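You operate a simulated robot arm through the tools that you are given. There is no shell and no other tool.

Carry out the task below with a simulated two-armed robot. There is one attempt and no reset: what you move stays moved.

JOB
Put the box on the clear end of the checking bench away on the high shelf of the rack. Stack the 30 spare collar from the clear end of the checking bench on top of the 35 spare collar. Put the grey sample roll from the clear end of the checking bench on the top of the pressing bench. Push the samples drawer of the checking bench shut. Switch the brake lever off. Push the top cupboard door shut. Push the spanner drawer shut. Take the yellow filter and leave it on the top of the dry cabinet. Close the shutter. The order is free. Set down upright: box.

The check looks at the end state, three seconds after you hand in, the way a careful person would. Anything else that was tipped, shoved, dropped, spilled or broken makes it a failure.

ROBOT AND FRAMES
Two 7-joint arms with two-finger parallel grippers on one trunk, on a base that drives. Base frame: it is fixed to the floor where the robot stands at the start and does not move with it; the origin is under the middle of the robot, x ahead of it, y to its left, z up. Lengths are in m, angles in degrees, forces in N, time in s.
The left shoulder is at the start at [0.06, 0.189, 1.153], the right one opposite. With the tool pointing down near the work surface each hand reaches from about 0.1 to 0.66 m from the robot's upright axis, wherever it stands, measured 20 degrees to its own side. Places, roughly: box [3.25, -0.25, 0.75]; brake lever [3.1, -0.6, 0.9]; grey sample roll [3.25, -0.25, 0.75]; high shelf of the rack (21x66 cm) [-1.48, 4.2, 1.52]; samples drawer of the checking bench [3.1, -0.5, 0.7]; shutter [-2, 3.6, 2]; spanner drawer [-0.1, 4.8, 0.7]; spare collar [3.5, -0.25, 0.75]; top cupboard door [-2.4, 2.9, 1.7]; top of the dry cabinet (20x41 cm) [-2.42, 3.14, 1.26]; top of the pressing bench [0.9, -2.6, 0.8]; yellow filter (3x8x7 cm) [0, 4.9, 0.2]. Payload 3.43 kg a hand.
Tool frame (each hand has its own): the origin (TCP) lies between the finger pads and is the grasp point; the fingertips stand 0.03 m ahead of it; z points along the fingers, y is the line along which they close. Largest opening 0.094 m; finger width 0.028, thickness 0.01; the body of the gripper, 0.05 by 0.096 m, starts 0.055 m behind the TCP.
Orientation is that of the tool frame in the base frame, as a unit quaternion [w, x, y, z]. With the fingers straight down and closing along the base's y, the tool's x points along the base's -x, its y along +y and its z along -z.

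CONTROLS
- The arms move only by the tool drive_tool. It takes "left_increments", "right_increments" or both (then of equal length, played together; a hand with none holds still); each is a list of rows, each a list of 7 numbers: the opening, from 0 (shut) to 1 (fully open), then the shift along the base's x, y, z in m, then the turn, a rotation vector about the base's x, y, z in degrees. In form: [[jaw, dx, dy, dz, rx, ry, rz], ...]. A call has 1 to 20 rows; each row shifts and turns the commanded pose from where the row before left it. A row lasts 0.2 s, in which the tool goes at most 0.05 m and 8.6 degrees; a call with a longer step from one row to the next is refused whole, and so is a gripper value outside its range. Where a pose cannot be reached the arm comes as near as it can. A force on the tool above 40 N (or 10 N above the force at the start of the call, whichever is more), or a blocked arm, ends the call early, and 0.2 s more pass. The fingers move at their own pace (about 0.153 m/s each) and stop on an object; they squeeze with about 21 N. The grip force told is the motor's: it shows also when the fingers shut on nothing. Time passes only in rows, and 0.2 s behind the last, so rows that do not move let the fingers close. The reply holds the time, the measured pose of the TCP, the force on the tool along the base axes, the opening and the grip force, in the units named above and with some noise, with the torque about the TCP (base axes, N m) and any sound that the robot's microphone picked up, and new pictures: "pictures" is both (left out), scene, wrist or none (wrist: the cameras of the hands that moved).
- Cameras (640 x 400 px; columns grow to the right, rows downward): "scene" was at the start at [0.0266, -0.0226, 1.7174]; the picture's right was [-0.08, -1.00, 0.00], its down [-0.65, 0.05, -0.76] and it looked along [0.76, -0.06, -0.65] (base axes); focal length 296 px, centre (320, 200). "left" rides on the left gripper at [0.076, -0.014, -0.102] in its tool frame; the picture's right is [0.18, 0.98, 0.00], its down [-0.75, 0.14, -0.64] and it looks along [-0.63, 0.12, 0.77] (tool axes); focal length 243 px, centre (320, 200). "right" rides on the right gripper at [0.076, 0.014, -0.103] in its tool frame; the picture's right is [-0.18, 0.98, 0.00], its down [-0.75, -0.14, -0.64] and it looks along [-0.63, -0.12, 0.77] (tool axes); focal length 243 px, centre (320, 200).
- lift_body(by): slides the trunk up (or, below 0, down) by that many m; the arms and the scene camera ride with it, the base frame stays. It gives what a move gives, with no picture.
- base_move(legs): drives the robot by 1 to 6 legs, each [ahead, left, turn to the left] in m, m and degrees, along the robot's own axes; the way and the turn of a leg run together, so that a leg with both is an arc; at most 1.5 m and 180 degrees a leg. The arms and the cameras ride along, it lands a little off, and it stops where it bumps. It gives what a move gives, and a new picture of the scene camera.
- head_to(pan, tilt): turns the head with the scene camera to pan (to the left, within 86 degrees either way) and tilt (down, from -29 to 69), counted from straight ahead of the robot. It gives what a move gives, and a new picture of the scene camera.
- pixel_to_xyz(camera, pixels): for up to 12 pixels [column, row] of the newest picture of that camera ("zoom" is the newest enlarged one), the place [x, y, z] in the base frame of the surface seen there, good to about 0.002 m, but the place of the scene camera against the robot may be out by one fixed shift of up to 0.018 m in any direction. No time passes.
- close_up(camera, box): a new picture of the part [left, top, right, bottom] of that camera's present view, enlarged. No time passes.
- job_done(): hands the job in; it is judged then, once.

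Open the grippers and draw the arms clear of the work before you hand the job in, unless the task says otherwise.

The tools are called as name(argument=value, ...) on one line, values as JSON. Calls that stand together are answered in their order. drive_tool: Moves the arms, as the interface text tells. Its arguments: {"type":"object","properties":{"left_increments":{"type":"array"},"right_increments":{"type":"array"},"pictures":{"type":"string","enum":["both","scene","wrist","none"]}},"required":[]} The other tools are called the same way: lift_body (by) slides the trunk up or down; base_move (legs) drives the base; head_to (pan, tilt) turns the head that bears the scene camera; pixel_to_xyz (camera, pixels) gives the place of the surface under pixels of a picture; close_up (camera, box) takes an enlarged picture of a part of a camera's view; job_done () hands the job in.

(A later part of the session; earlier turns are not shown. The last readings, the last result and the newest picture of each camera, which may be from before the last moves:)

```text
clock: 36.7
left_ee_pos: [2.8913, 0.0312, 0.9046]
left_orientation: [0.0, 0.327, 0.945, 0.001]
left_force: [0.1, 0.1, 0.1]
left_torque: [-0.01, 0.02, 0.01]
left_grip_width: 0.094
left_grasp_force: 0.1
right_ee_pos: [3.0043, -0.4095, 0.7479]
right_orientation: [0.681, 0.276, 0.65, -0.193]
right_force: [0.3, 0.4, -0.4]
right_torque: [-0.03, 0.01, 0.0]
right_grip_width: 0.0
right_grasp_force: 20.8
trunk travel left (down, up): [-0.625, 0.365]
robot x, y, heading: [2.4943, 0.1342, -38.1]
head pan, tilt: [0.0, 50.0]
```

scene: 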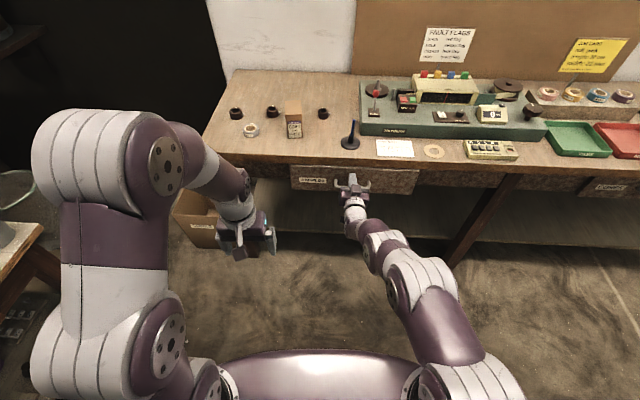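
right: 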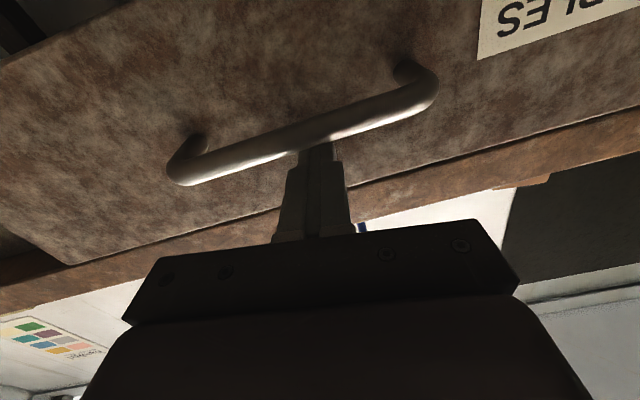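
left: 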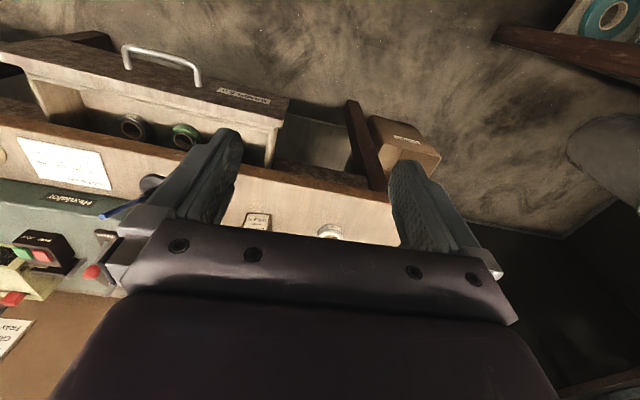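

The drawer has almost closed (scene px 290-418,165-195). I continue pushing gently until force builds up.

drive_tool(right_increments=[[0, 0.006, -0.0053, 0, 0, 0, 0], [0, 0.006, -0.0053, 0, 0, 0, 0], [0, 0.006, -0.0053, 0, 0, 0, 0], [0, 0.006, -0.0053, 0, 0, 0, 0], [0, 0.006, -0.0053, 0, 0, 0, 0], [0, 0.006, -0.0053, 0, 0, 0, 0]])

close_up(camera="scene", box=[272, 140, 432, 240])

```text
clock: 38.1
left_ee_pos: [2.8906, 0.032, 0.906]
left_orientation: [0.0, 0.327, 0.945, 0.0]
left_force: [-0.3, 0.1, 0.9]
left_torque: [0.02, 0.0, 0.01]
left_grip_width: 0.0942
left_grasp_force: 0.1
right_ee_pos: [3.0282, -0.4305, 0.7526]
right_orientation: [0.68, 0.276, 0.651, -0.193]
right_force: [-11.0, 7.7, -7.6]
right_torque: [0.1, 0.03, -0.1]
right_grip_width: 0.0
right_grasp_force: 20.5
right hand out of reach, approached as far as the arm can: row 4, 5, 6
trunk travel left (down, up): [-0.625, 0.365]
robot x, y, heading: [2.4932, 0.1398, -38.1]
head pan, tilt: [0.0, 50.0]
```

scene: 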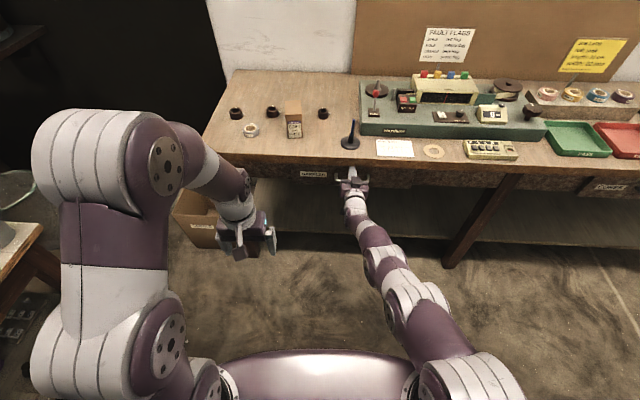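
right: 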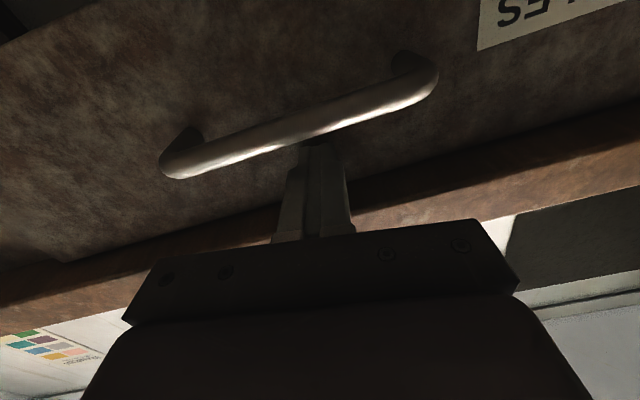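

```text
4.00 times, centred on (352, 190) of scene
```

zoom: 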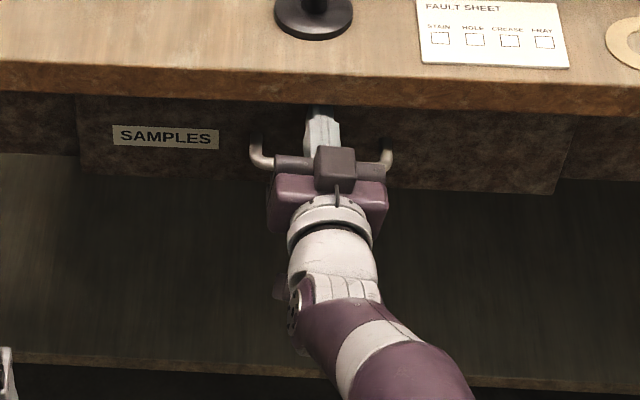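

The drawer face looks level with the apron; I measure face vs apron points (zoom (40,115), (100,160), (480,160), (600,150)).

pixel_to_xyz(camera="zoom", pixels=[[30, 120], [60, 125], [95, 150], [150, 160], [230, 120], [450, 150], [530, 160], [590, 150], [620, 160], [95, 120], [545, 140]])

```text
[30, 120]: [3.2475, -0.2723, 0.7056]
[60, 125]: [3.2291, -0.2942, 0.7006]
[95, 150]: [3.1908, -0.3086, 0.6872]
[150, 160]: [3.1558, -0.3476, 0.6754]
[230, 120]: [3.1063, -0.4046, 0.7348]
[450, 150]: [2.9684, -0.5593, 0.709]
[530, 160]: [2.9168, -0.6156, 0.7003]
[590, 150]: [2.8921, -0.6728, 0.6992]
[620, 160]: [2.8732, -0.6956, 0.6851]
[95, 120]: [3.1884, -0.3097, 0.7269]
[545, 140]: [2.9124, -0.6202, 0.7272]
```

The drawer face still stands ~19 mm proud of the apron; I compare with the shut CORES drawer to see whether that is the shut position.

close_up(camera="scene", box=[400, 150, 640, 300])

pixel_to_xyz(camera="scene", pixels=[[425, 178], [440, 178], [480, 180], [500, 180], [520, 182], [560, 186], [575, 188], [590, 195], [600, 196], [620, 195], [545, 184], [530, 183]])

```text
2.67 times, centred on (520, 225) of scene
```

zoom: 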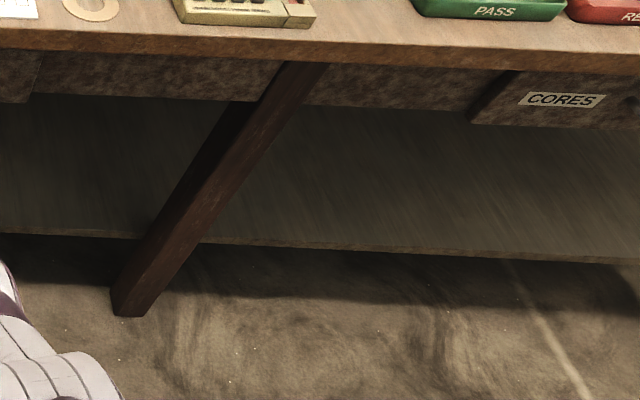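

```text
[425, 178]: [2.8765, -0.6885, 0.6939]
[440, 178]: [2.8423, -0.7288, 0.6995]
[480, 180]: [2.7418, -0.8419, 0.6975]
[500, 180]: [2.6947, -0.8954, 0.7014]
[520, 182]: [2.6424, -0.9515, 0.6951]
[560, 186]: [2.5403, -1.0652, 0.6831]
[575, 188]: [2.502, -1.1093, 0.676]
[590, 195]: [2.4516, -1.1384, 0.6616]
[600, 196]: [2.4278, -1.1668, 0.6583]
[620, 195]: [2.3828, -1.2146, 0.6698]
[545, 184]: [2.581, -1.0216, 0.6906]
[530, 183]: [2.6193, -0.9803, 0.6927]
```

The CORES drawer face stands out by the same 18 mm, so the samples drawer is shut. I retract the right hand, then raise and turn it back to pointing down.

drive_tool(right_increments=[[0, -0.0149, 0.0133, 0, 0, 0, 0], [0, -0.0299, 0.0266, 0, 0, 0, 0], [0, -0.0299, 0.0266, 0, 0, 0, 0], [0, -0.0299, 0.0266, 0, 0, 0, 0], [0, -0.0299, 0.0266, 0, 0, 0, 0], [0, -0.0299, 0.0266, 0, 0, 0, 0], [0, 0, 0, 0.02, 5.06, 6.45, 0], [0, 0, 0, 0.03, 5.06, 6.45, 0], [0, 0, 0, 0.03, 5.06, 6.45, 0], [0, 0, 0, 0.03, 5.06, 6.45, 0], [0, 0, 0, 0.03, 5.06, 6.45, 0], [0, 0, 0, 0.03, 5.06, 6.45, 0], [0, 0, 0, 0.03, 5.06, 6.45, 0], [0, 0, 0, 0.03, 5.06, 6.45, 0], [0, 0, 0, 0.02, 5.06, 6.45, 0], [0, 0, 0, 0.02, 5.06, 6.45, 0], [0, 0, 0, 0.02, 5.06, 6.45, 0], [0, 0, 0, 0, 0, 0, 0]])

```text
clock: 41.9
left_ee_pos: [2.892, 0.0316, 0.9048]
left_orientation: [0.0, 0.327, 0.945, 0.0]
left_force: [0.2, -0.6, 0.1]
left_torque: [0.03, -0.01, 0.02]
left_grip_width: 0.0938
left_grasp_force: 0.0
right_ee_pos: [2.847, -0.267, 0.992]
right_orientation: [0.066, 0.387, 0.913, -0.11]
right_force: [0.4, 0.4, 0.2]
right_torque: [0.01, 0.01, -0.03]
right_grip_width: 0.0002
right_grasp_force: 21.6
right hand out of reach, approached as far as the arm can: row 13, 14, 16, 17
trunk travel left (down, up): [-0.625, 0.365]
robot x, y, heading: [2.4928, 0.1364, -38.2]
head pan, tilt: [0.0, 50.0]
```

scene: 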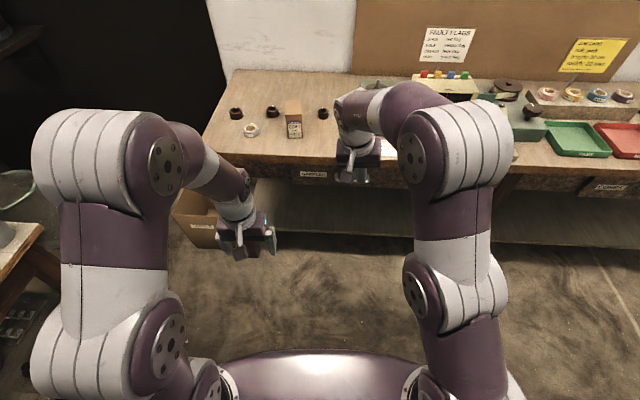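
right: 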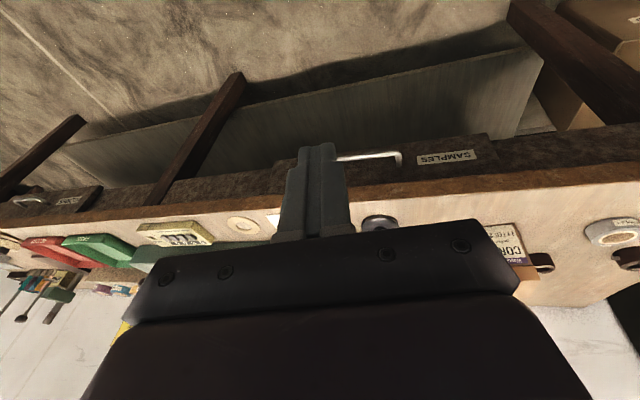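

I raise the trunk by 0.25 and check the cardboard box on the floor near the left bench leg (px (180-255,190-245)) before driving closer.

lift_body(by=0.25)

head_to(pan=15, tilt=55)

```text
clock: 44.5
left_ee_pos: [2.8919, 0.031, 1.1542]
left_orientation: [0.0, 0.327, 0.945, 0.0]
left_force: [-0.1, 0.0, -0.5]
left_torque: [-0.02, -0.01, -0.01]
left_grip_width: 0.0939
left_grasp_force: 0.2
right_ee_pos: [2.8456, -0.267, 1.2426]
right_orientation: [0.066, 0.389, 0.912, -0.11]
right_force: [-0.3, -0.6, 0.1]
right_torque: [-0.01, -0.01, -0.02]
right_grip_width: 0.0001
right_grasp_force: 21.2
trunk travel left (down, up): [-0.875, 0.115]
robot x, y, heading: [2.493, 0.1386, -38.0]
head pan, tilt: [0.0, 50.0]
```

```text
clock: 45.3
left_ee_pos: [2.8905, 0.0316, 1.155]
left_orientation: [0.0, 0.328, 0.945, 0.0]
left_force: [-0.5, -0.1, 0.5]
left_torque: [0.02, 0.02, 0.01]
left_grip_width: 0.094
left_grasp_force: 0.1
right_ee_pos: [2.8473, -0.2686, 1.2427]
right_orientation: [0.067, 0.389, 0.912, -0.109]
right_force: [-0.7, -0.4, -0.1]
right_torque: [0.0, 0.0, -0.01]
right_grip_width: 0.0003
right_grasp_force: 21.1
trunk travel left (down, up): [-0.875, 0.115]
robot x, y, heading: [2.4914, 0.1367, -38.2]
head pan, tilt: [15.0, 55.0]
```

scene: 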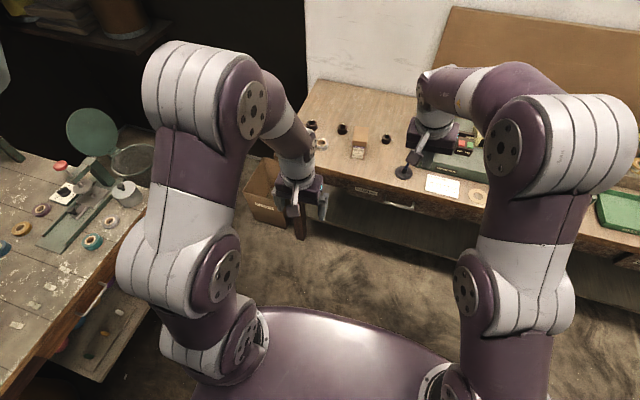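

pixel_to_xyz(camera="scene", pixels=[[250, 215], [300, 235], [280, 222], [245, 185], [150, 195], [70, 310], [100, 370], [5, 395], [310, 300], [270, 240]])

close_up(camera="scene", box=[220, 130, 380, 250])

```text
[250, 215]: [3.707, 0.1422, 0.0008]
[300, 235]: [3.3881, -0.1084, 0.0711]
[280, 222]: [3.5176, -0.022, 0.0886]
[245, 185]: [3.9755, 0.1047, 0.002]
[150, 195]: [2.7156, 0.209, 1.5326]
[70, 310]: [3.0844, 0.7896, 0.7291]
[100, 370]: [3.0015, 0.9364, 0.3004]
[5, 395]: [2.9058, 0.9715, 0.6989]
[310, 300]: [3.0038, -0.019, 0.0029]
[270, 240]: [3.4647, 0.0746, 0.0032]
```

```text
3.33 times, centred on (300, 190) of scene
```

zoom: 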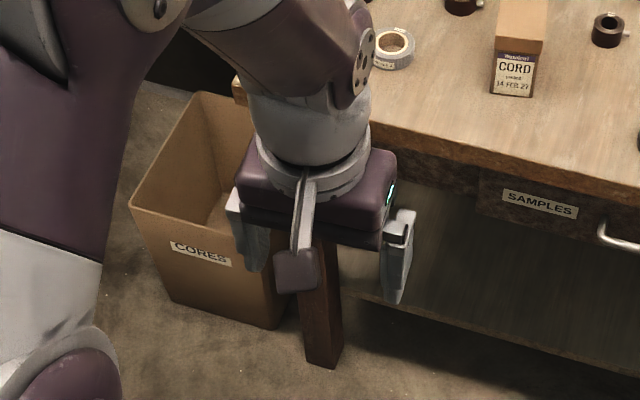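

I check the robot's own chassis extents (purple dome px (220,350)-(440,370)) to judge clearance, then approach.

pixel_to_xyz(camera="scene", pixels=[[320, 312], [280, 320], [380, 325], [430, 360], [330, 340], [400, 335], [330, 395]])

base_move(legs=[[0, 0.15, -3.5], [0.3, 0, 0]])

```text
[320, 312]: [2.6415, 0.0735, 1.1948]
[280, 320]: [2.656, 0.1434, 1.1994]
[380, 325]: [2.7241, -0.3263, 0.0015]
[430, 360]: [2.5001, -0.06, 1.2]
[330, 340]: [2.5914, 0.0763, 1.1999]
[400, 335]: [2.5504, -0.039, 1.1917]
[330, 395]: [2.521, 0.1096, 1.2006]
```

```text
clock: 48.3
left_ee_pos: [3.204, -0.078, 1.1556]
left_orientation: [0.001, 0.357, 0.934, 0.0]
left_force: [-1.2, 0.9, 0.1]
left_torque: [0.02, 0.0, -0.03]
left_grip_width: 0.0939
left_grasp_force: 0.0
right_ee_pos: [3.1395, -0.3731, 1.2444]
right_orientation: [0.064, 0.417, 0.9, -0.112]
right_force: [-0.7, 2.1, -0.5]
right_torque: [0.04, 0.01, -0.01]
right_grip_width: 0.0
right_grasp_force: 21.1
trunk travel left (down, up): [-0.875, 0.115]
robot x, y, heading: [2.8119, 0.0526, -41.8]
head pan, tilt: [15.0, 55.0]
```

scene: 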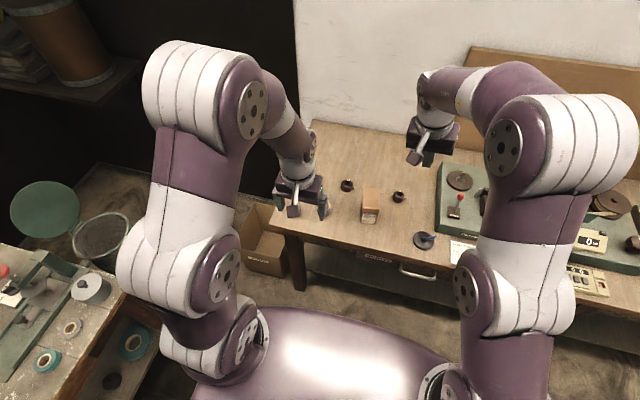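

Robot now at n≈2.07, edge 0.5 m ahead; I move ahead another 0.14 m.

base_move(legs=[[0.14, 0, 0]])

head_to(pan=-5, tilt=50)

```text
clock: 49.6
left_ee_pos: [3.3058, -0.1701, 1.1552]
left_orientation: [0.002, 0.357, 0.934, 0.0]
left_force: [0.9, 0.2, 0.1]
left_torque: [-0.01, -0.03, 0.03]
left_grip_width: 0.0939
left_grasp_force: 0.1
right_ee_pos: [3.243, -0.4656, 1.2448]
right_orientation: [0.063, 0.418, 0.9, -0.111]
right_force: [0.1, 0.0, 0.9]
right_torque: [0.01, -0.01, 0.01]
right_grip_width: 0.0
right_grasp_force: 20.5
trunk travel left (down, up): [-0.875, 0.115]
robot x, y, heading: [2.918, -0.0396, -41.8]
head pan, tilt: [15.0, 55.0]
```

scene: 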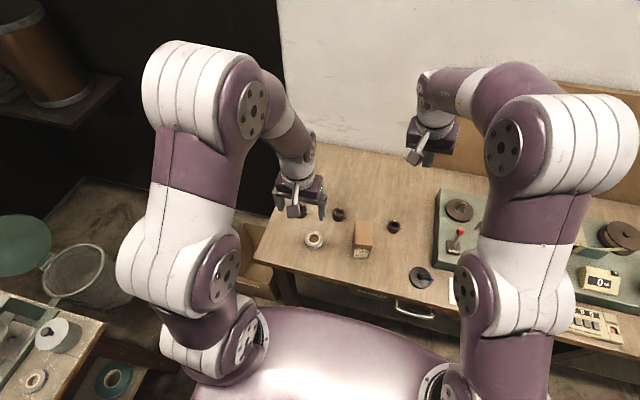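

```text
clock: 50.4
left_ee_pos: [3.3076, -0.1719, 1.1551]
left_orientation: [0.0, 0.358, 0.934, 0.0]
left_force: [-0.4, 0.2, -0.3]
left_torque: [0.03, 0.01, 0.01]
left_grip_width: 0.0939
left_grasp_force: 0.0
right_ee_pos: [3.2436, -0.467, 1.2423]
right_orientation: [0.062, 0.418, 0.899, -0.112]
right_force: [0.9, -0.2, -0.3]
right_torque: [-0.03, -0.02, 0.03]
right_grip_width: 0.0
right_grasp_force: 20.9
trunk travel left (down, up): [-0.875, 0.115]
robot x, y, heading: [2.9164, -0.0365, -42.0]
head pan, tilt: [-5.0, 50.0]
```

scene: 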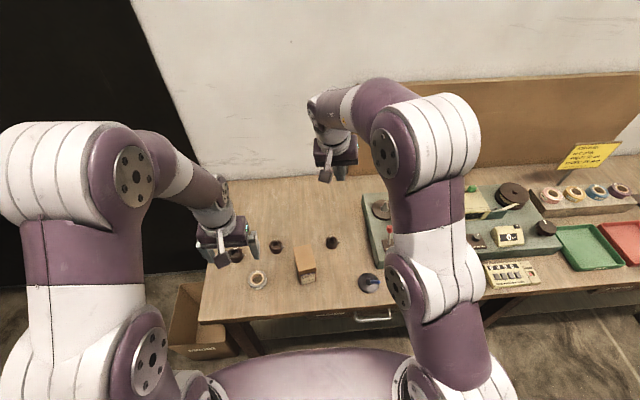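

I move the left hand over the collars to view them with the wrist camera.

drive_tool(left_increments=[[1, 0.024, -0.028, -0.02, 0, 0, 0], [1, 0.024, -0.028, -0.02, 0, 0, 0], [1, 0.024, -0.028, -0.02, 0, 0, 0], [1, 0.024, -0.028, -0.02, 0, 0, 0], [1, 0, 0, 0, 0, 0, 0]])

```text
clock: 51.6
left_ee_pos: [3.4037, -0.2844, 1.076]
left_orientation: [0.0, 0.358, 0.934, 0.0]
left_force: [-0.3, 0.7, 0.0]
left_torque: [0.03, 0.0, -0.02]
left_grip_width: 0.0939
left_grasp_force: 0.1
right_ee_pos: [3.2432, -0.4658, 1.2437]
right_orientation: [0.064, 0.418, 0.899, -0.112]
right_force: [-0.4, -0.1, 0.5]
right_torque: [-0.02, 0.01, 0.01]
right_grip_width: 0.0001
right_grasp_force: 20.7
trunk travel left (down, up): [-0.875, 0.115]
robot x, y, heading: [2.9166, -0.035, -42.1]
head pan, tilt: [-5.0, 50.0]
```

scene: 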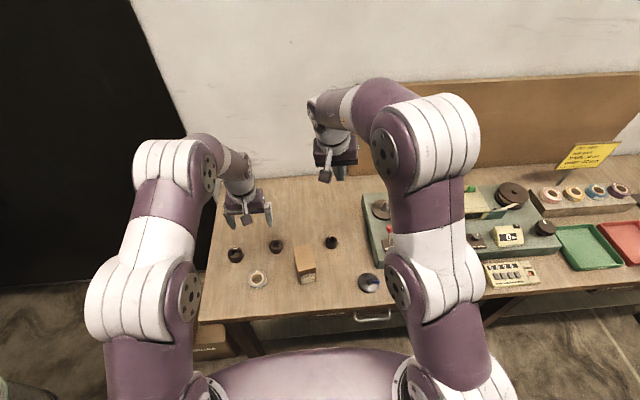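
left: 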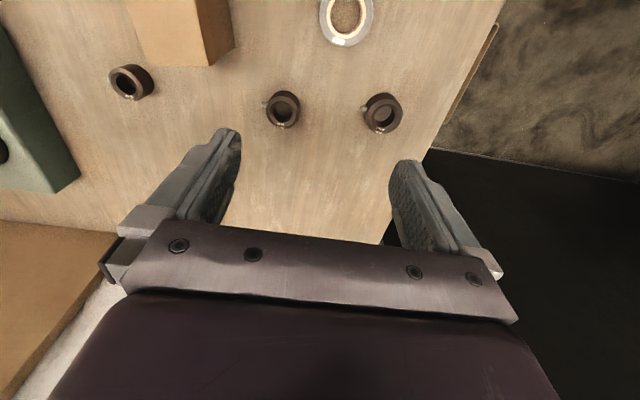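

Good wrist view of all three collars, the roll and the box. I zoom for the numbers and measure positions.

close_up(camera="left", box=[340, 80, 420, 130])

close_up(camera="left", box=[240, 80, 320, 130])

pixel_to_xyz(camera="left", pixels=[[283, 92], [283, 123], [268, 108], [297, 108], [382, 95], [382, 127], [366, 110], [398, 110], [283, 108], [382, 111], [325, 90], [320, 150]])

pixel_to_xyz(camera="scene", pixels=[[235, 249], [275, 240], [331, 237], [258, 274], [236, 256], [276, 247]])

```text
8.00 times, centred on (380, 105) of left
```

zoom: 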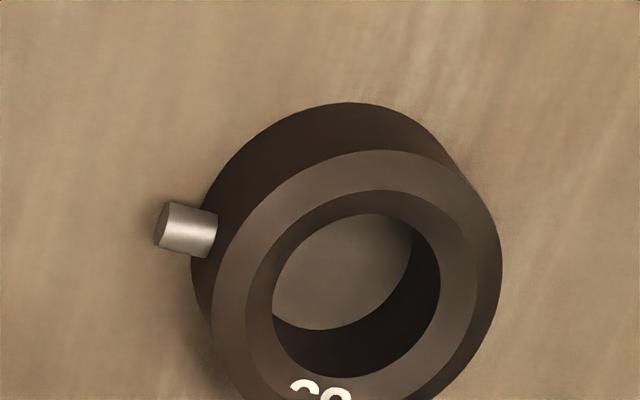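

```text
8.00 times, centred on (280, 105) of left
```

zoom: 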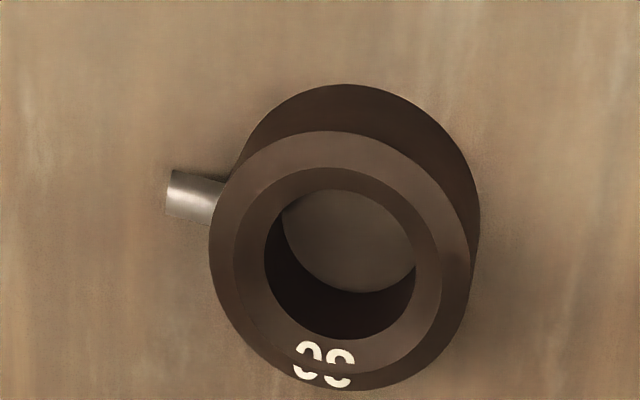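

```text
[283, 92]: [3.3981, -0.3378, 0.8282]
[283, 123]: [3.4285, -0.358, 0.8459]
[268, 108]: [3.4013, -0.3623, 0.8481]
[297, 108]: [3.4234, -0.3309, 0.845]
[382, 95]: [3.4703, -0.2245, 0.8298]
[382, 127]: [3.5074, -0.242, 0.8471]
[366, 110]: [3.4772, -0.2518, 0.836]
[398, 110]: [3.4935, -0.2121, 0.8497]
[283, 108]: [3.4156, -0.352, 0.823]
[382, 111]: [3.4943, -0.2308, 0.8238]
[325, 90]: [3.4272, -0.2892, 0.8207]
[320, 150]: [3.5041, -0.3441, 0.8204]
```

```text
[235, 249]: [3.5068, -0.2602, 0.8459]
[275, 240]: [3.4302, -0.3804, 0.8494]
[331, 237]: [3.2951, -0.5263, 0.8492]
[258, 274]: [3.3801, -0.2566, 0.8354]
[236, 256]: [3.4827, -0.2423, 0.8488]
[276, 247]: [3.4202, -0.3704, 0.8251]
```

The middle one reads "30" (upside down, px (322,365) in zoom). Check the leftmost number.

close_up(camera="left", box=[350, 105, 414, 145])

close_up(camera="left", box=[260, 0, 420, 140])

pixel_to_xyz(camera="zoom", pixels=[[92, 375], [92, 490], [40, 430], [150, 430]])

```text
10.00 times, centred on (382, 125) of left
```

zoom: 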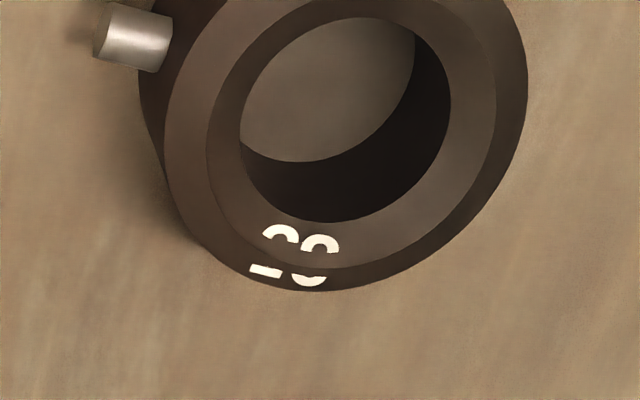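

```text
2.86 times, centred on (340, 70) of left
```

zoom: 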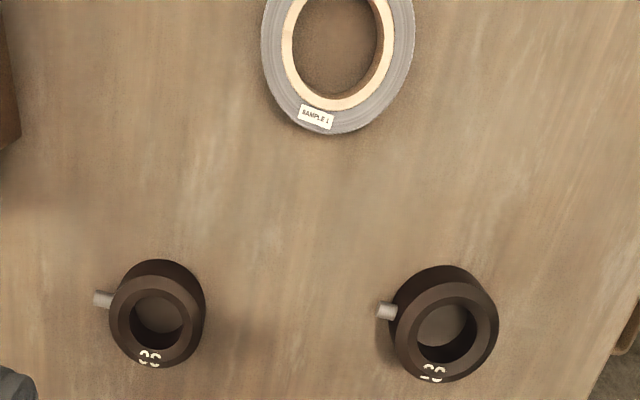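

```text
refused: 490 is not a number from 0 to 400
```

The leftmost is "35". I query rim points of both collars and the roll for exact centres.

pixel_to_xyz(camera="zoom", pixels=[[122, 318], [192, 318], [172, 356], [160, 284], [130, 345], [185, 345], [404, 330], [486, 325], [450, 372], [445, 290], [410, 355], [484, 350]])

pixel_to_xyz(camera="zoom", pixels=[[285, 45], [385, 40], [335, 102], [275, 45], [395, 40], [335, 120], [300, 90], [370, 90], [95, 298], [378, 310], [340, 30]])

```text
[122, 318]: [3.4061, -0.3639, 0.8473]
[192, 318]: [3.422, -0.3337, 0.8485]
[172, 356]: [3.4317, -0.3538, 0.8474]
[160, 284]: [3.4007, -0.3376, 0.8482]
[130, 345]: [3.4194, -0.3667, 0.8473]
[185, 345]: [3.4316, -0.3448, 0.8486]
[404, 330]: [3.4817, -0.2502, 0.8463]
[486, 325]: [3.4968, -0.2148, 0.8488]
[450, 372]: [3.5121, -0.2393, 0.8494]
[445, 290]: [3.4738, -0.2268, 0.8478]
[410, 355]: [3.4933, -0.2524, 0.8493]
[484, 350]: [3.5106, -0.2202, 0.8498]
```

```text
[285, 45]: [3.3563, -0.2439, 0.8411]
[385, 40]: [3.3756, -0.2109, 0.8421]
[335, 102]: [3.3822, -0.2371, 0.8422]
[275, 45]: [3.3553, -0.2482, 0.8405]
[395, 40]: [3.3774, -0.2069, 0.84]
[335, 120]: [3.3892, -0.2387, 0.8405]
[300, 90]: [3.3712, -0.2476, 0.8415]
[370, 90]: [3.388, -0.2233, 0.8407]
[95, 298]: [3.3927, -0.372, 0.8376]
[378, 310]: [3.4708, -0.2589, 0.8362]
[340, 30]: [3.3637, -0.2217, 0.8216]
```

Collar 30's centre is ≈(3.4155,-0.349), collar 35's ≈(3.493,-0.233), tops z 0.848; set screws point to the robot's right, so I'll grip along the fore-aft direction. I turn the left hand by -90° about vertical while centring above the 30.

drive_tool(left_increments=[[1, 0.00107, -0.00589, 0, 0, 0, -8.2], [1, 0.00107, -0.00589, 0, 0, 0, -8.2], [1, 0.00107, -0.00589, 0, 0, 0, -8.2], [1, 0.00107, -0.00589, 0, 0, 0, -8.2], [1, 0.00107, -0.00589, 0, 0, 0, -8.2], [1, 0.00107, -0.00589, 0, 0, 0, -8.2], [1, 0.00107, -0.00589, 0, 0, 0, -8.2], [1, 0.00107, -0.00589, 0, 0, 0, -8.2], [1, 0.00107, -0.00589, 0, 0, 0, -8.2], [1, 0.00107, -0.00589, 0, 0, 0, -8.2], [1, 0.00107, -0.00589, 0, 0, 0, -8.0], [1, 0, 0, 0, 0, 0, 0]])

```text
clock: 54.2
left_ee_pos: [3.4155, -0.3484, 1.0757]
left_orientation: [0.0, 0.914, 0.406, -0.001]
left_force: [0.3, -0.3, -0.8]
left_torque: [-0.04, 0.03, -0.01]
left_grip_width: 0.0937
left_grasp_force: 0.1
right_ee_pos: [3.2424, -0.467, 1.2432]
right_orientation: [0.064, 0.418, 0.899, -0.112]
right_force: [-0.4, -1.3, 1.2]
right_torque: [0.02, 0.0, 0.0]
right_grip_width: 0.0
right_grasp_force: 21.2
trunk travel left (down, up): [-0.875, 0.115]
robot x, y, heading: [2.9174, -0.0361, -41.8]
head pan, tilt: [-5.0, 50.0]
```

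scene: 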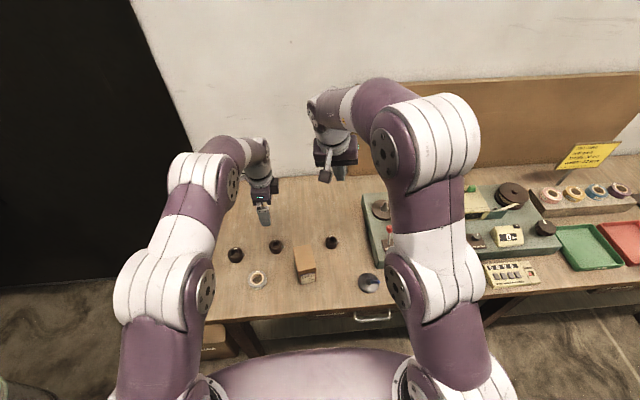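
left: 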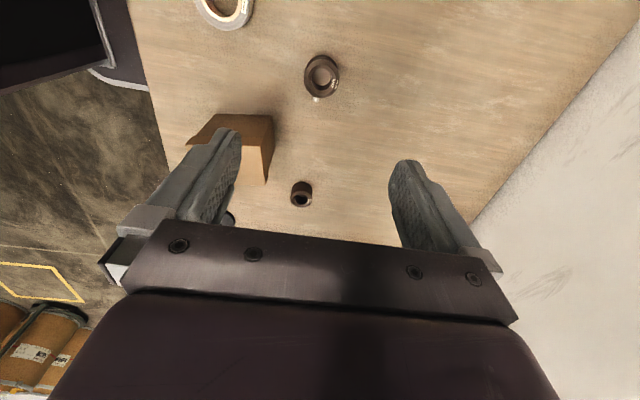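

The 30 collar is seen at px (321,76), as expected below the TCP. I re-measure its ring and lower.

close_up(camera="left", box=[290, 45, 354, 105])

```text
6.67 times, centred on (322, 75) of left
```

zoom: 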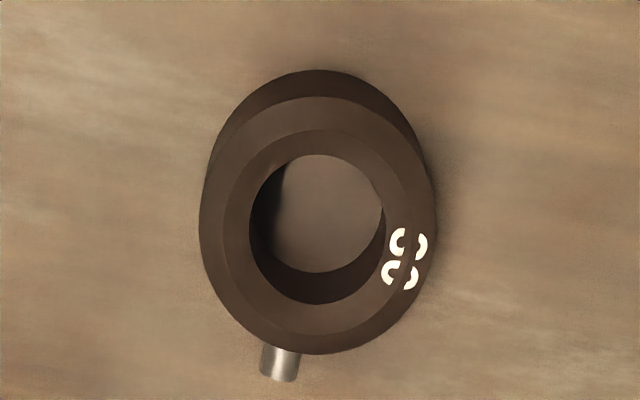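

pixel_to_xyz(camera="zoom", pixels=[[235, 230], [400, 228], [318, 142], [318, 318], [260, 165], [375, 290], [375, 165], [260, 290], [205, 220], [432, 225]])

```text
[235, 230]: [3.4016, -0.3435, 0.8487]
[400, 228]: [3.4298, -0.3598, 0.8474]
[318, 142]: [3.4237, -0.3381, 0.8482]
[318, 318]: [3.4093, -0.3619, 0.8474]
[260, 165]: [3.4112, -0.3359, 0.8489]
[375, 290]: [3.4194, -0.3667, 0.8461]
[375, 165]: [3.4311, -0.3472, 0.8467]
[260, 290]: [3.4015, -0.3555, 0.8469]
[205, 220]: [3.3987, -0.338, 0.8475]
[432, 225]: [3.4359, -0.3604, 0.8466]
```

Centre refined to (3.416,-0.351). I lower to z≈0.90 and check.

drive_tool(left_increments=[[1, 0.0005, -0.0026, -0.04, 0, 0, 0], [1, 0, 0, -0.04, 0, 0, 0], [1, 0, 0, -0.04, 0, 0, 0], [1, 0, 0, -0.04, 0, 0, 0], [1, 0, 0, -0.01, 0, 0, 0], [1, 0, 0, 0, 0, 0, 0]])

```text
clock: 55.6
left_ee_pos: [3.4179, -0.3513, 0.9051]
left_orientation: [0.001, 0.913, 0.408, -0.001]
left_force: [0.1, 0.0, -1.0]
left_torque: [-0.02, -0.04, 0.01]
left_grip_width: 0.094
left_grasp_force: 0.2
right_ee_pos: [3.2428, -0.4671, 1.2428]
right_orientation: [0.063, 0.418, 0.899, -0.112]
right_force: [-0.5, 0.4, -0.9]
right_torque: [-0.01, -0.02, 0.0]
right_grip_width: 0.0
right_grasp_force: 21.0
trunk travel left (down, up): [-0.875, 0.115]
robot x, y, heading: [2.9149, -0.0415, -42.0]
head pan, tilt: [-5.0, 50.0]
```

scene: 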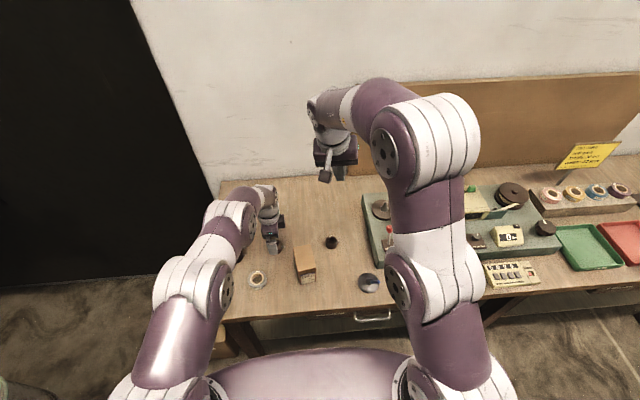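
left: 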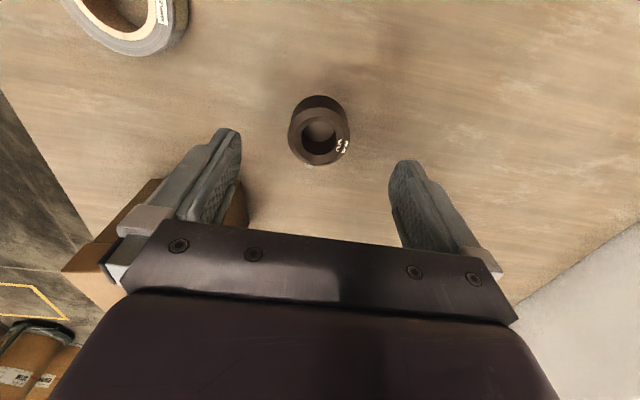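

The collar is centred between the fingers. I check the box's nearest corner (px (245,215)) against the near finger before going down.

pixel_to_xyz(camera="left", pixels=[[246, 205], [244, 225], [248, 190], [160, 183], [120, 215], [80, 255], [110, 250], [318, 135], [318, 160]])

```text
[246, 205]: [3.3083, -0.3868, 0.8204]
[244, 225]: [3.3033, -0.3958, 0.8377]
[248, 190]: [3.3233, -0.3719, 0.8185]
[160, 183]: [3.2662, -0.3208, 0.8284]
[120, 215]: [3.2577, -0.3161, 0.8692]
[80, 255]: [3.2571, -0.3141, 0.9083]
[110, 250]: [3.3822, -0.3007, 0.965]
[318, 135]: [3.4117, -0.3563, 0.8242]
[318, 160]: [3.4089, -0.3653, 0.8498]
```

Box is clear by over 5 cm. I lower to z≈0.852 and close on the collar.

drive_tool(left_increments=[[1, -0.001, 0, -0.027, 0, 0, 0], [1, 0, 0, -0.026, 0, 0, 0], [1, 0, 0, 0, 0, 0, 0], [0, 0, 0, 0, 0, 0, 0], [0, 0, 0, 0, 0, 0, 0], [0, 0, 0, 0, 0, 0, 0]])

```text
clock: 57.0
left_ee_pos: [3.4147, -0.3515, 0.8512]
left_orientation: [0.0, 0.913, 0.408, 0.0]
left_force: [0.3, 0.3, 1.2]
left_torque: [-0.01, 0.04, 0.03]
left_grip_width: 0.0443
left_grasp_force: 21.5
right_ee_pos: [3.2436, -0.4672, 1.2436]
right_orientation: [0.064, 0.417, 0.9, -0.112]
right_force: [-0.2, 0.0, 1.2]
right_torque: [0.02, 0.04, 0.0]
right_grip_width: 0.0
right_grasp_force: 21.0
trunk travel left (down, up): [-0.875, 0.115]
robot x, y, heading: [2.9196, -0.0428, -42.0]
head pan, tilt: [-5.0, 50.0]
```

scene: 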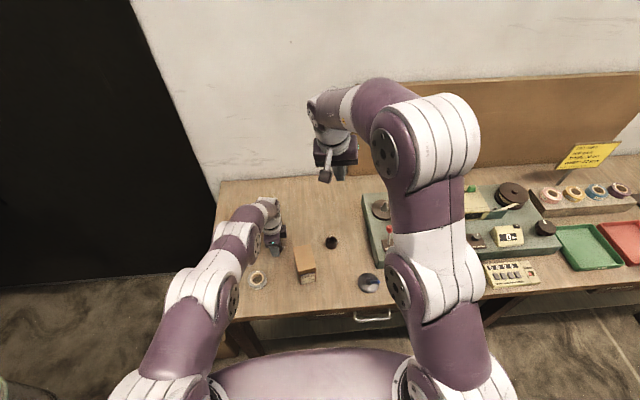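
left: 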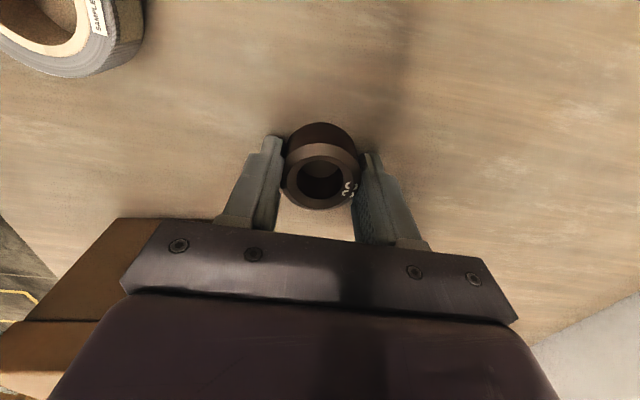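

Gripped (width 44 mm). I lift 8 cm and carry it to above the 35 collar.

drive_tool(left_increments=[[0, 0, 0, 0.04, 0, 0, 0], [0, 0, 0, 0.04, 0, 0, 0], [0, 0.0198, 0.0292, 0.01, 0, 0, 0], [0, 0.0198, 0.0292, 0, 0, 0, 0], [0, 0.0198, 0.0292, 0, 0, 0, 0], [0, 0.0197, 0.0292, 0, 0, 0, 0], [0, 0, 0, 0, 0, 0, 0]])

close_up(camera="left", box=[240, 60, 400, 230])

```text
clock: 58.6
left_ee_pos: [3.494, -0.2347, 0.9435]
left_orientation: [0.0, 0.913, 0.407, 0.0]
left_force: [0.1, 0.6, -0.8]
left_torque: [-0.02, 0.01, 0.0]
left_grip_width: 0.0
left_grasp_force: 20.7
right_ee_pos: [3.2427, -0.4681, 1.2441]
right_orientation: [0.063, 0.418, 0.899, -0.111]
right_force: [0.8, -1.4, 0.0]
right_torque: [-0.02, 0.02, -0.02]
right_grip_width: 0.0002
right_grasp_force: 21.1
trunk travel left (down, up): [-0.875, 0.115]
robot x, y, heading: [2.9162, -0.0366, -42.0]
head pan, tilt: [-5.0, 50.0]
```

scene: 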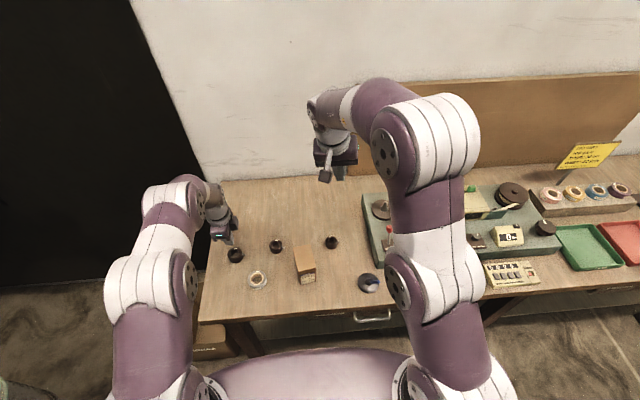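
left: 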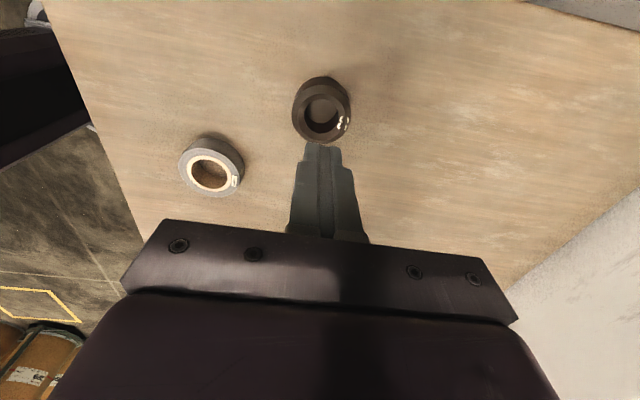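

```text
2.35 times, centred on (320, 145) of left
```

zoom: 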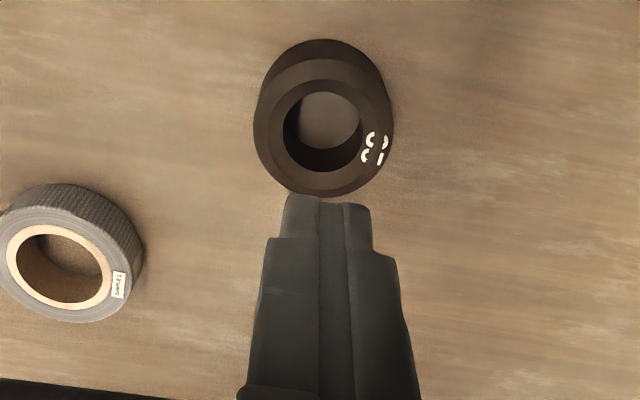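

The grip shows width 0: the collar slipped out; it appears still near its old place (scene px (276,246)). I open the hand and go back to look at it.

drive_tool(left_increments=[[0, -0.0198, -0.0292, 0.02, 0, 0, 0], [0, -0.0198, -0.0292, 0.02, 0, 0, 0], [0, -0.0198, -0.0292, 0.02, 0, 0, 0], [1, -0.0197, -0.0292, 0, 0, 0, 0], [1, 0, 0, 0, 0, 0, 0]])

close_up(camera="left", box=[280, 50, 360, 120])

close_up(camera="scene", box=[215, 220, 295, 290])

```text
clock: 59.8
left_ee_pos: [3.4143, -0.351, 1.0]
left_orientation: [0.0, 0.913, 0.407, 0.0]
left_force: [0.2, -0.5, -0.3]
left_torque: [-0.01, 0.03, 0.0]
left_grip_width: 0.0939
left_grasp_force: 0.0
right_ee_pos: [3.245, -0.4663, 1.2432]
right_orientation: [0.062, 0.418, 0.899, -0.112]
right_force: [0.2, -0.2, 0.5]
right_torque: [0.02, -0.02, 0.01]
right_grip_width: 0.0
right_grasp_force: 21.5
trunk travel left (down, up): [-0.875, 0.115]
robot x, y, heading: [2.9146, -0.0374, -41.9]
head pan, tilt: [-5.0, 50.0]
```

scene: 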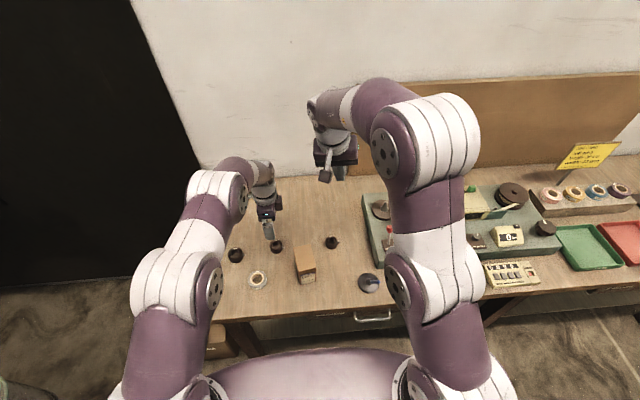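
left: 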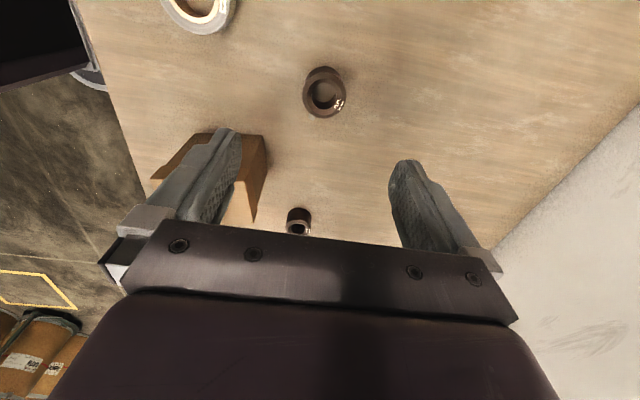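

```text
5.71 times, centred on (320, 85) of left
```

zoom: 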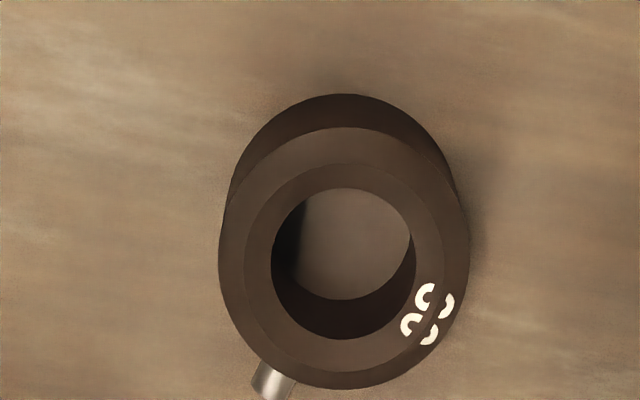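

```text
5.71 times, centred on (255, 255) of scene
```

zoom: 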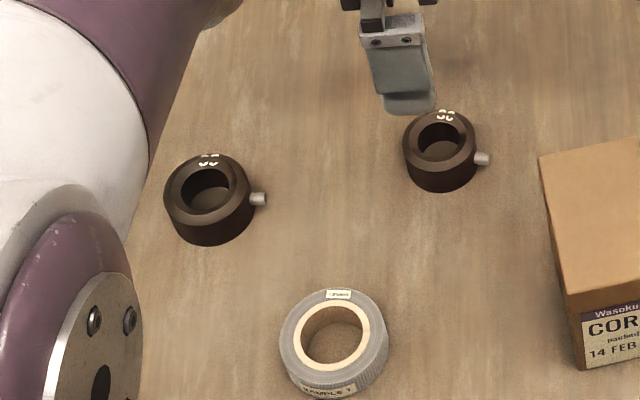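

The collar stands upright a few mm from where it was, just turned a little. I re-measure it and will grip again and lift much more slowly.

close_up(camera="left", box=[280, 50, 360, 120])

pixel_to_xyz(camera="zoom", pixels=[[258, 265], [430, 262], [345, 177], [335, 355], [290, 195], [400, 330], [400, 195], [290, 335], [225, 265], [465, 265], [270, 375], [345, 385]])

```text
5.71 times, centred on (320, 85) of left
```

zoom: 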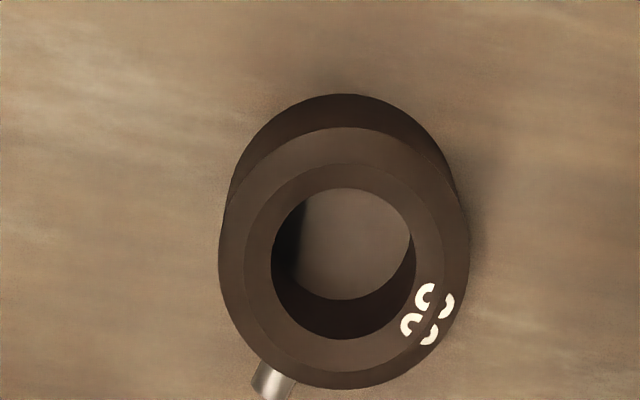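

```text
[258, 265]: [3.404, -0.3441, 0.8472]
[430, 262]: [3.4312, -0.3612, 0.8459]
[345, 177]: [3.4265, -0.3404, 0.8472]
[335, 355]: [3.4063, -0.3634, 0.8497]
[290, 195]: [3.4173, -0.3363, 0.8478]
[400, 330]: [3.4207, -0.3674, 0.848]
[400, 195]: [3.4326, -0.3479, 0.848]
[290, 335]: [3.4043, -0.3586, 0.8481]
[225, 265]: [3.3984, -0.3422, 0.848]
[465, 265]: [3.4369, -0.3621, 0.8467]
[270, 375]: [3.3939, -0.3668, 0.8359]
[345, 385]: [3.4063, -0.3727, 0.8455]
```

Centre (3.418,-0.352). I lower again to the table, close, wait, and lift in 5 mm steps.

drive_tool(left_increments=[[1, 0.0035, -0.0014, -0.04, 0, 0, 0], [1, 0, 0, -0.04, 0, 0, 0], [1, 0, 0, -0.04, 0, 0, 0], [1, 0, 0, -0.0275, 0, 0, 0], [1, 0, 0, 0, 0, 0, 0], [0, 0, 0, 0, 0, 0, 0], [0, 0, 0, 0, 0, 0, 0], [0, 0, 0, 0, 0, 0, 0], [0, 0, 0, 0, 0, 0, 0]], pictures="wrist")

drive_tool(left_increments=[[0, 0, 0, 0.003, 0, 0, 0], [0, 0, 0, 0.005, 0, 0, 0], [0, 0, 0, 0.005, 0, 0, 0], [0, 0, 0, 0.005, 0, 0, 0]], pictures="wrist")

```text
clock: 61.8
left_ee_pos: [3.4194, -0.3539, 0.8529]
left_orientation: [0.0, 0.913, 0.408, -0.001]
left_force: [0.4, 0.4, 0.0]
left_torque: [0.02, -0.02, 0.01]
left_grip_width: 0.0439
left_grasp_force: 20.9
right_ee_pos: [3.2439, -0.4672, 1.2435]
right_orientation: [0.063, 0.418, 0.899, -0.112]
right_force: [0.6, 1.0, -0.3]
right_torque: [0.01, 0.03, 0.02]
right_grip_width: 0.0002
right_grasp_force: 21.2
trunk travel left (down, up): [-0.875, 0.115]
robot x, y, heading: [2.9148, -0.0397, -41.6]
head pan, tilt: [-5.0, 50.0]
```

left: 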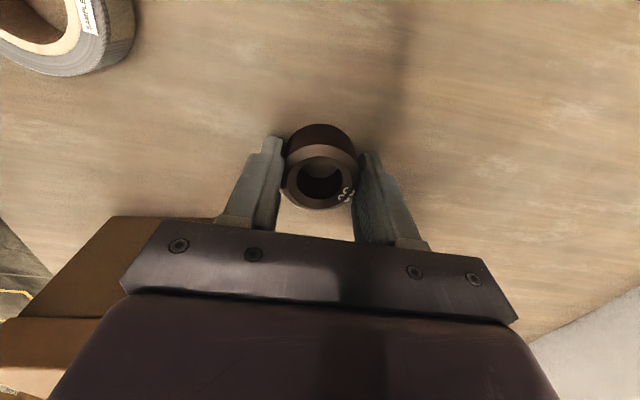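

```text
clock: 62.8
left_ee_pos: [3.4188, -0.3535, 0.8724]
left_orientation: [0.001, 0.913, 0.408, 0.001]
left_force: [0.6, 0.0, -0.5]
left_torque: [0.0, 0.0, 0.0]
left_grip_width: 0.0437
left_grasp_force: 21.0
right_ee_pos: [3.2434, -0.4666, 1.2435]
right_orientation: [0.063, 0.418, 0.899, -0.111]
right_force: [-0.6, -0.4, -0.5]
right_torque: [0.04, 0.0, 0.01]
right_grip_width: 0.0001
right_grasp_force: 21.2
trunk travel left (down, up): [-0.875, 0.115]
robot x, y, heading: [2.9114, -0.0391, -41.8]
head pan, tilt: [-5.0, 50.0]
```

left: 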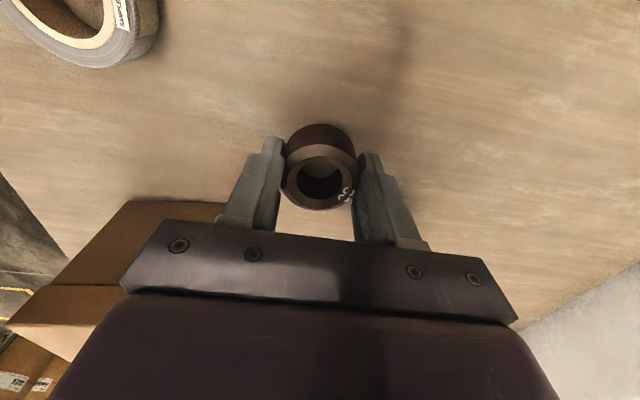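

The collar is held this time. I lift further slowly, then carry it sideways in small steps.

drive_tool(left_increments=[[0, 0, 0, 0.007, 0, 0, 0], [0, 0, 0, 0.008, 0, 0, 0], [0, 0, 0, 0.008, 0, 0, 0], [0, 0, 0, 0.008, 0, 0, 0], [0, 0, 0, 0.008, 0, 0, 0], [0, 0.003, 0.0045, 0.004, 0, 0, 0], [0, 0.0055, 0.0085, 0, 0, 0, 0], [0, 0.0055, 0.0085, 0, 0, 0, 0], [0, 0.0055, 0.0085, 0, 0, 0, 0], [0, 0.0055, 0.0085, 0, 0, 0, 0], [0, 0.0055, 0.0085, 0, 0, 0, 0], [0, 0, 0, 0, 0, 0, 0]], pictures="wrist")

```text
clock: 65.4
left_ee_pos: [3.448, -0.3053, 0.9162]
left_orientation: [0.001, 0.913, 0.407, 0.0]
left_force: [0.1, 0.0, -1.3]
left_torque: [-0.01, 0.0, 0.01]
left_grip_width: 0.0438
left_grasp_force: 21.1
right_ee_pos: [3.2432, -0.4679, 1.2431]
right_orientation: [0.063, 0.418, 0.899, -0.112]
right_force: [0.2, 0.4, 0.1]
right_torque: [-0.01, 0.01, 0.0]
right_grip_width: 0.0
right_grasp_force: 21.2
trunk travel left (down, up): [-0.875, 0.115]
robot x, y, heading: [2.9171, -0.0379, -42.2]
head pan, tilt: [-5.0, 50.0]
```

left: 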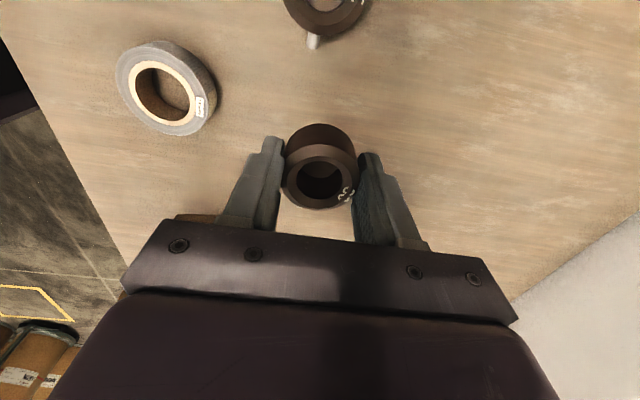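

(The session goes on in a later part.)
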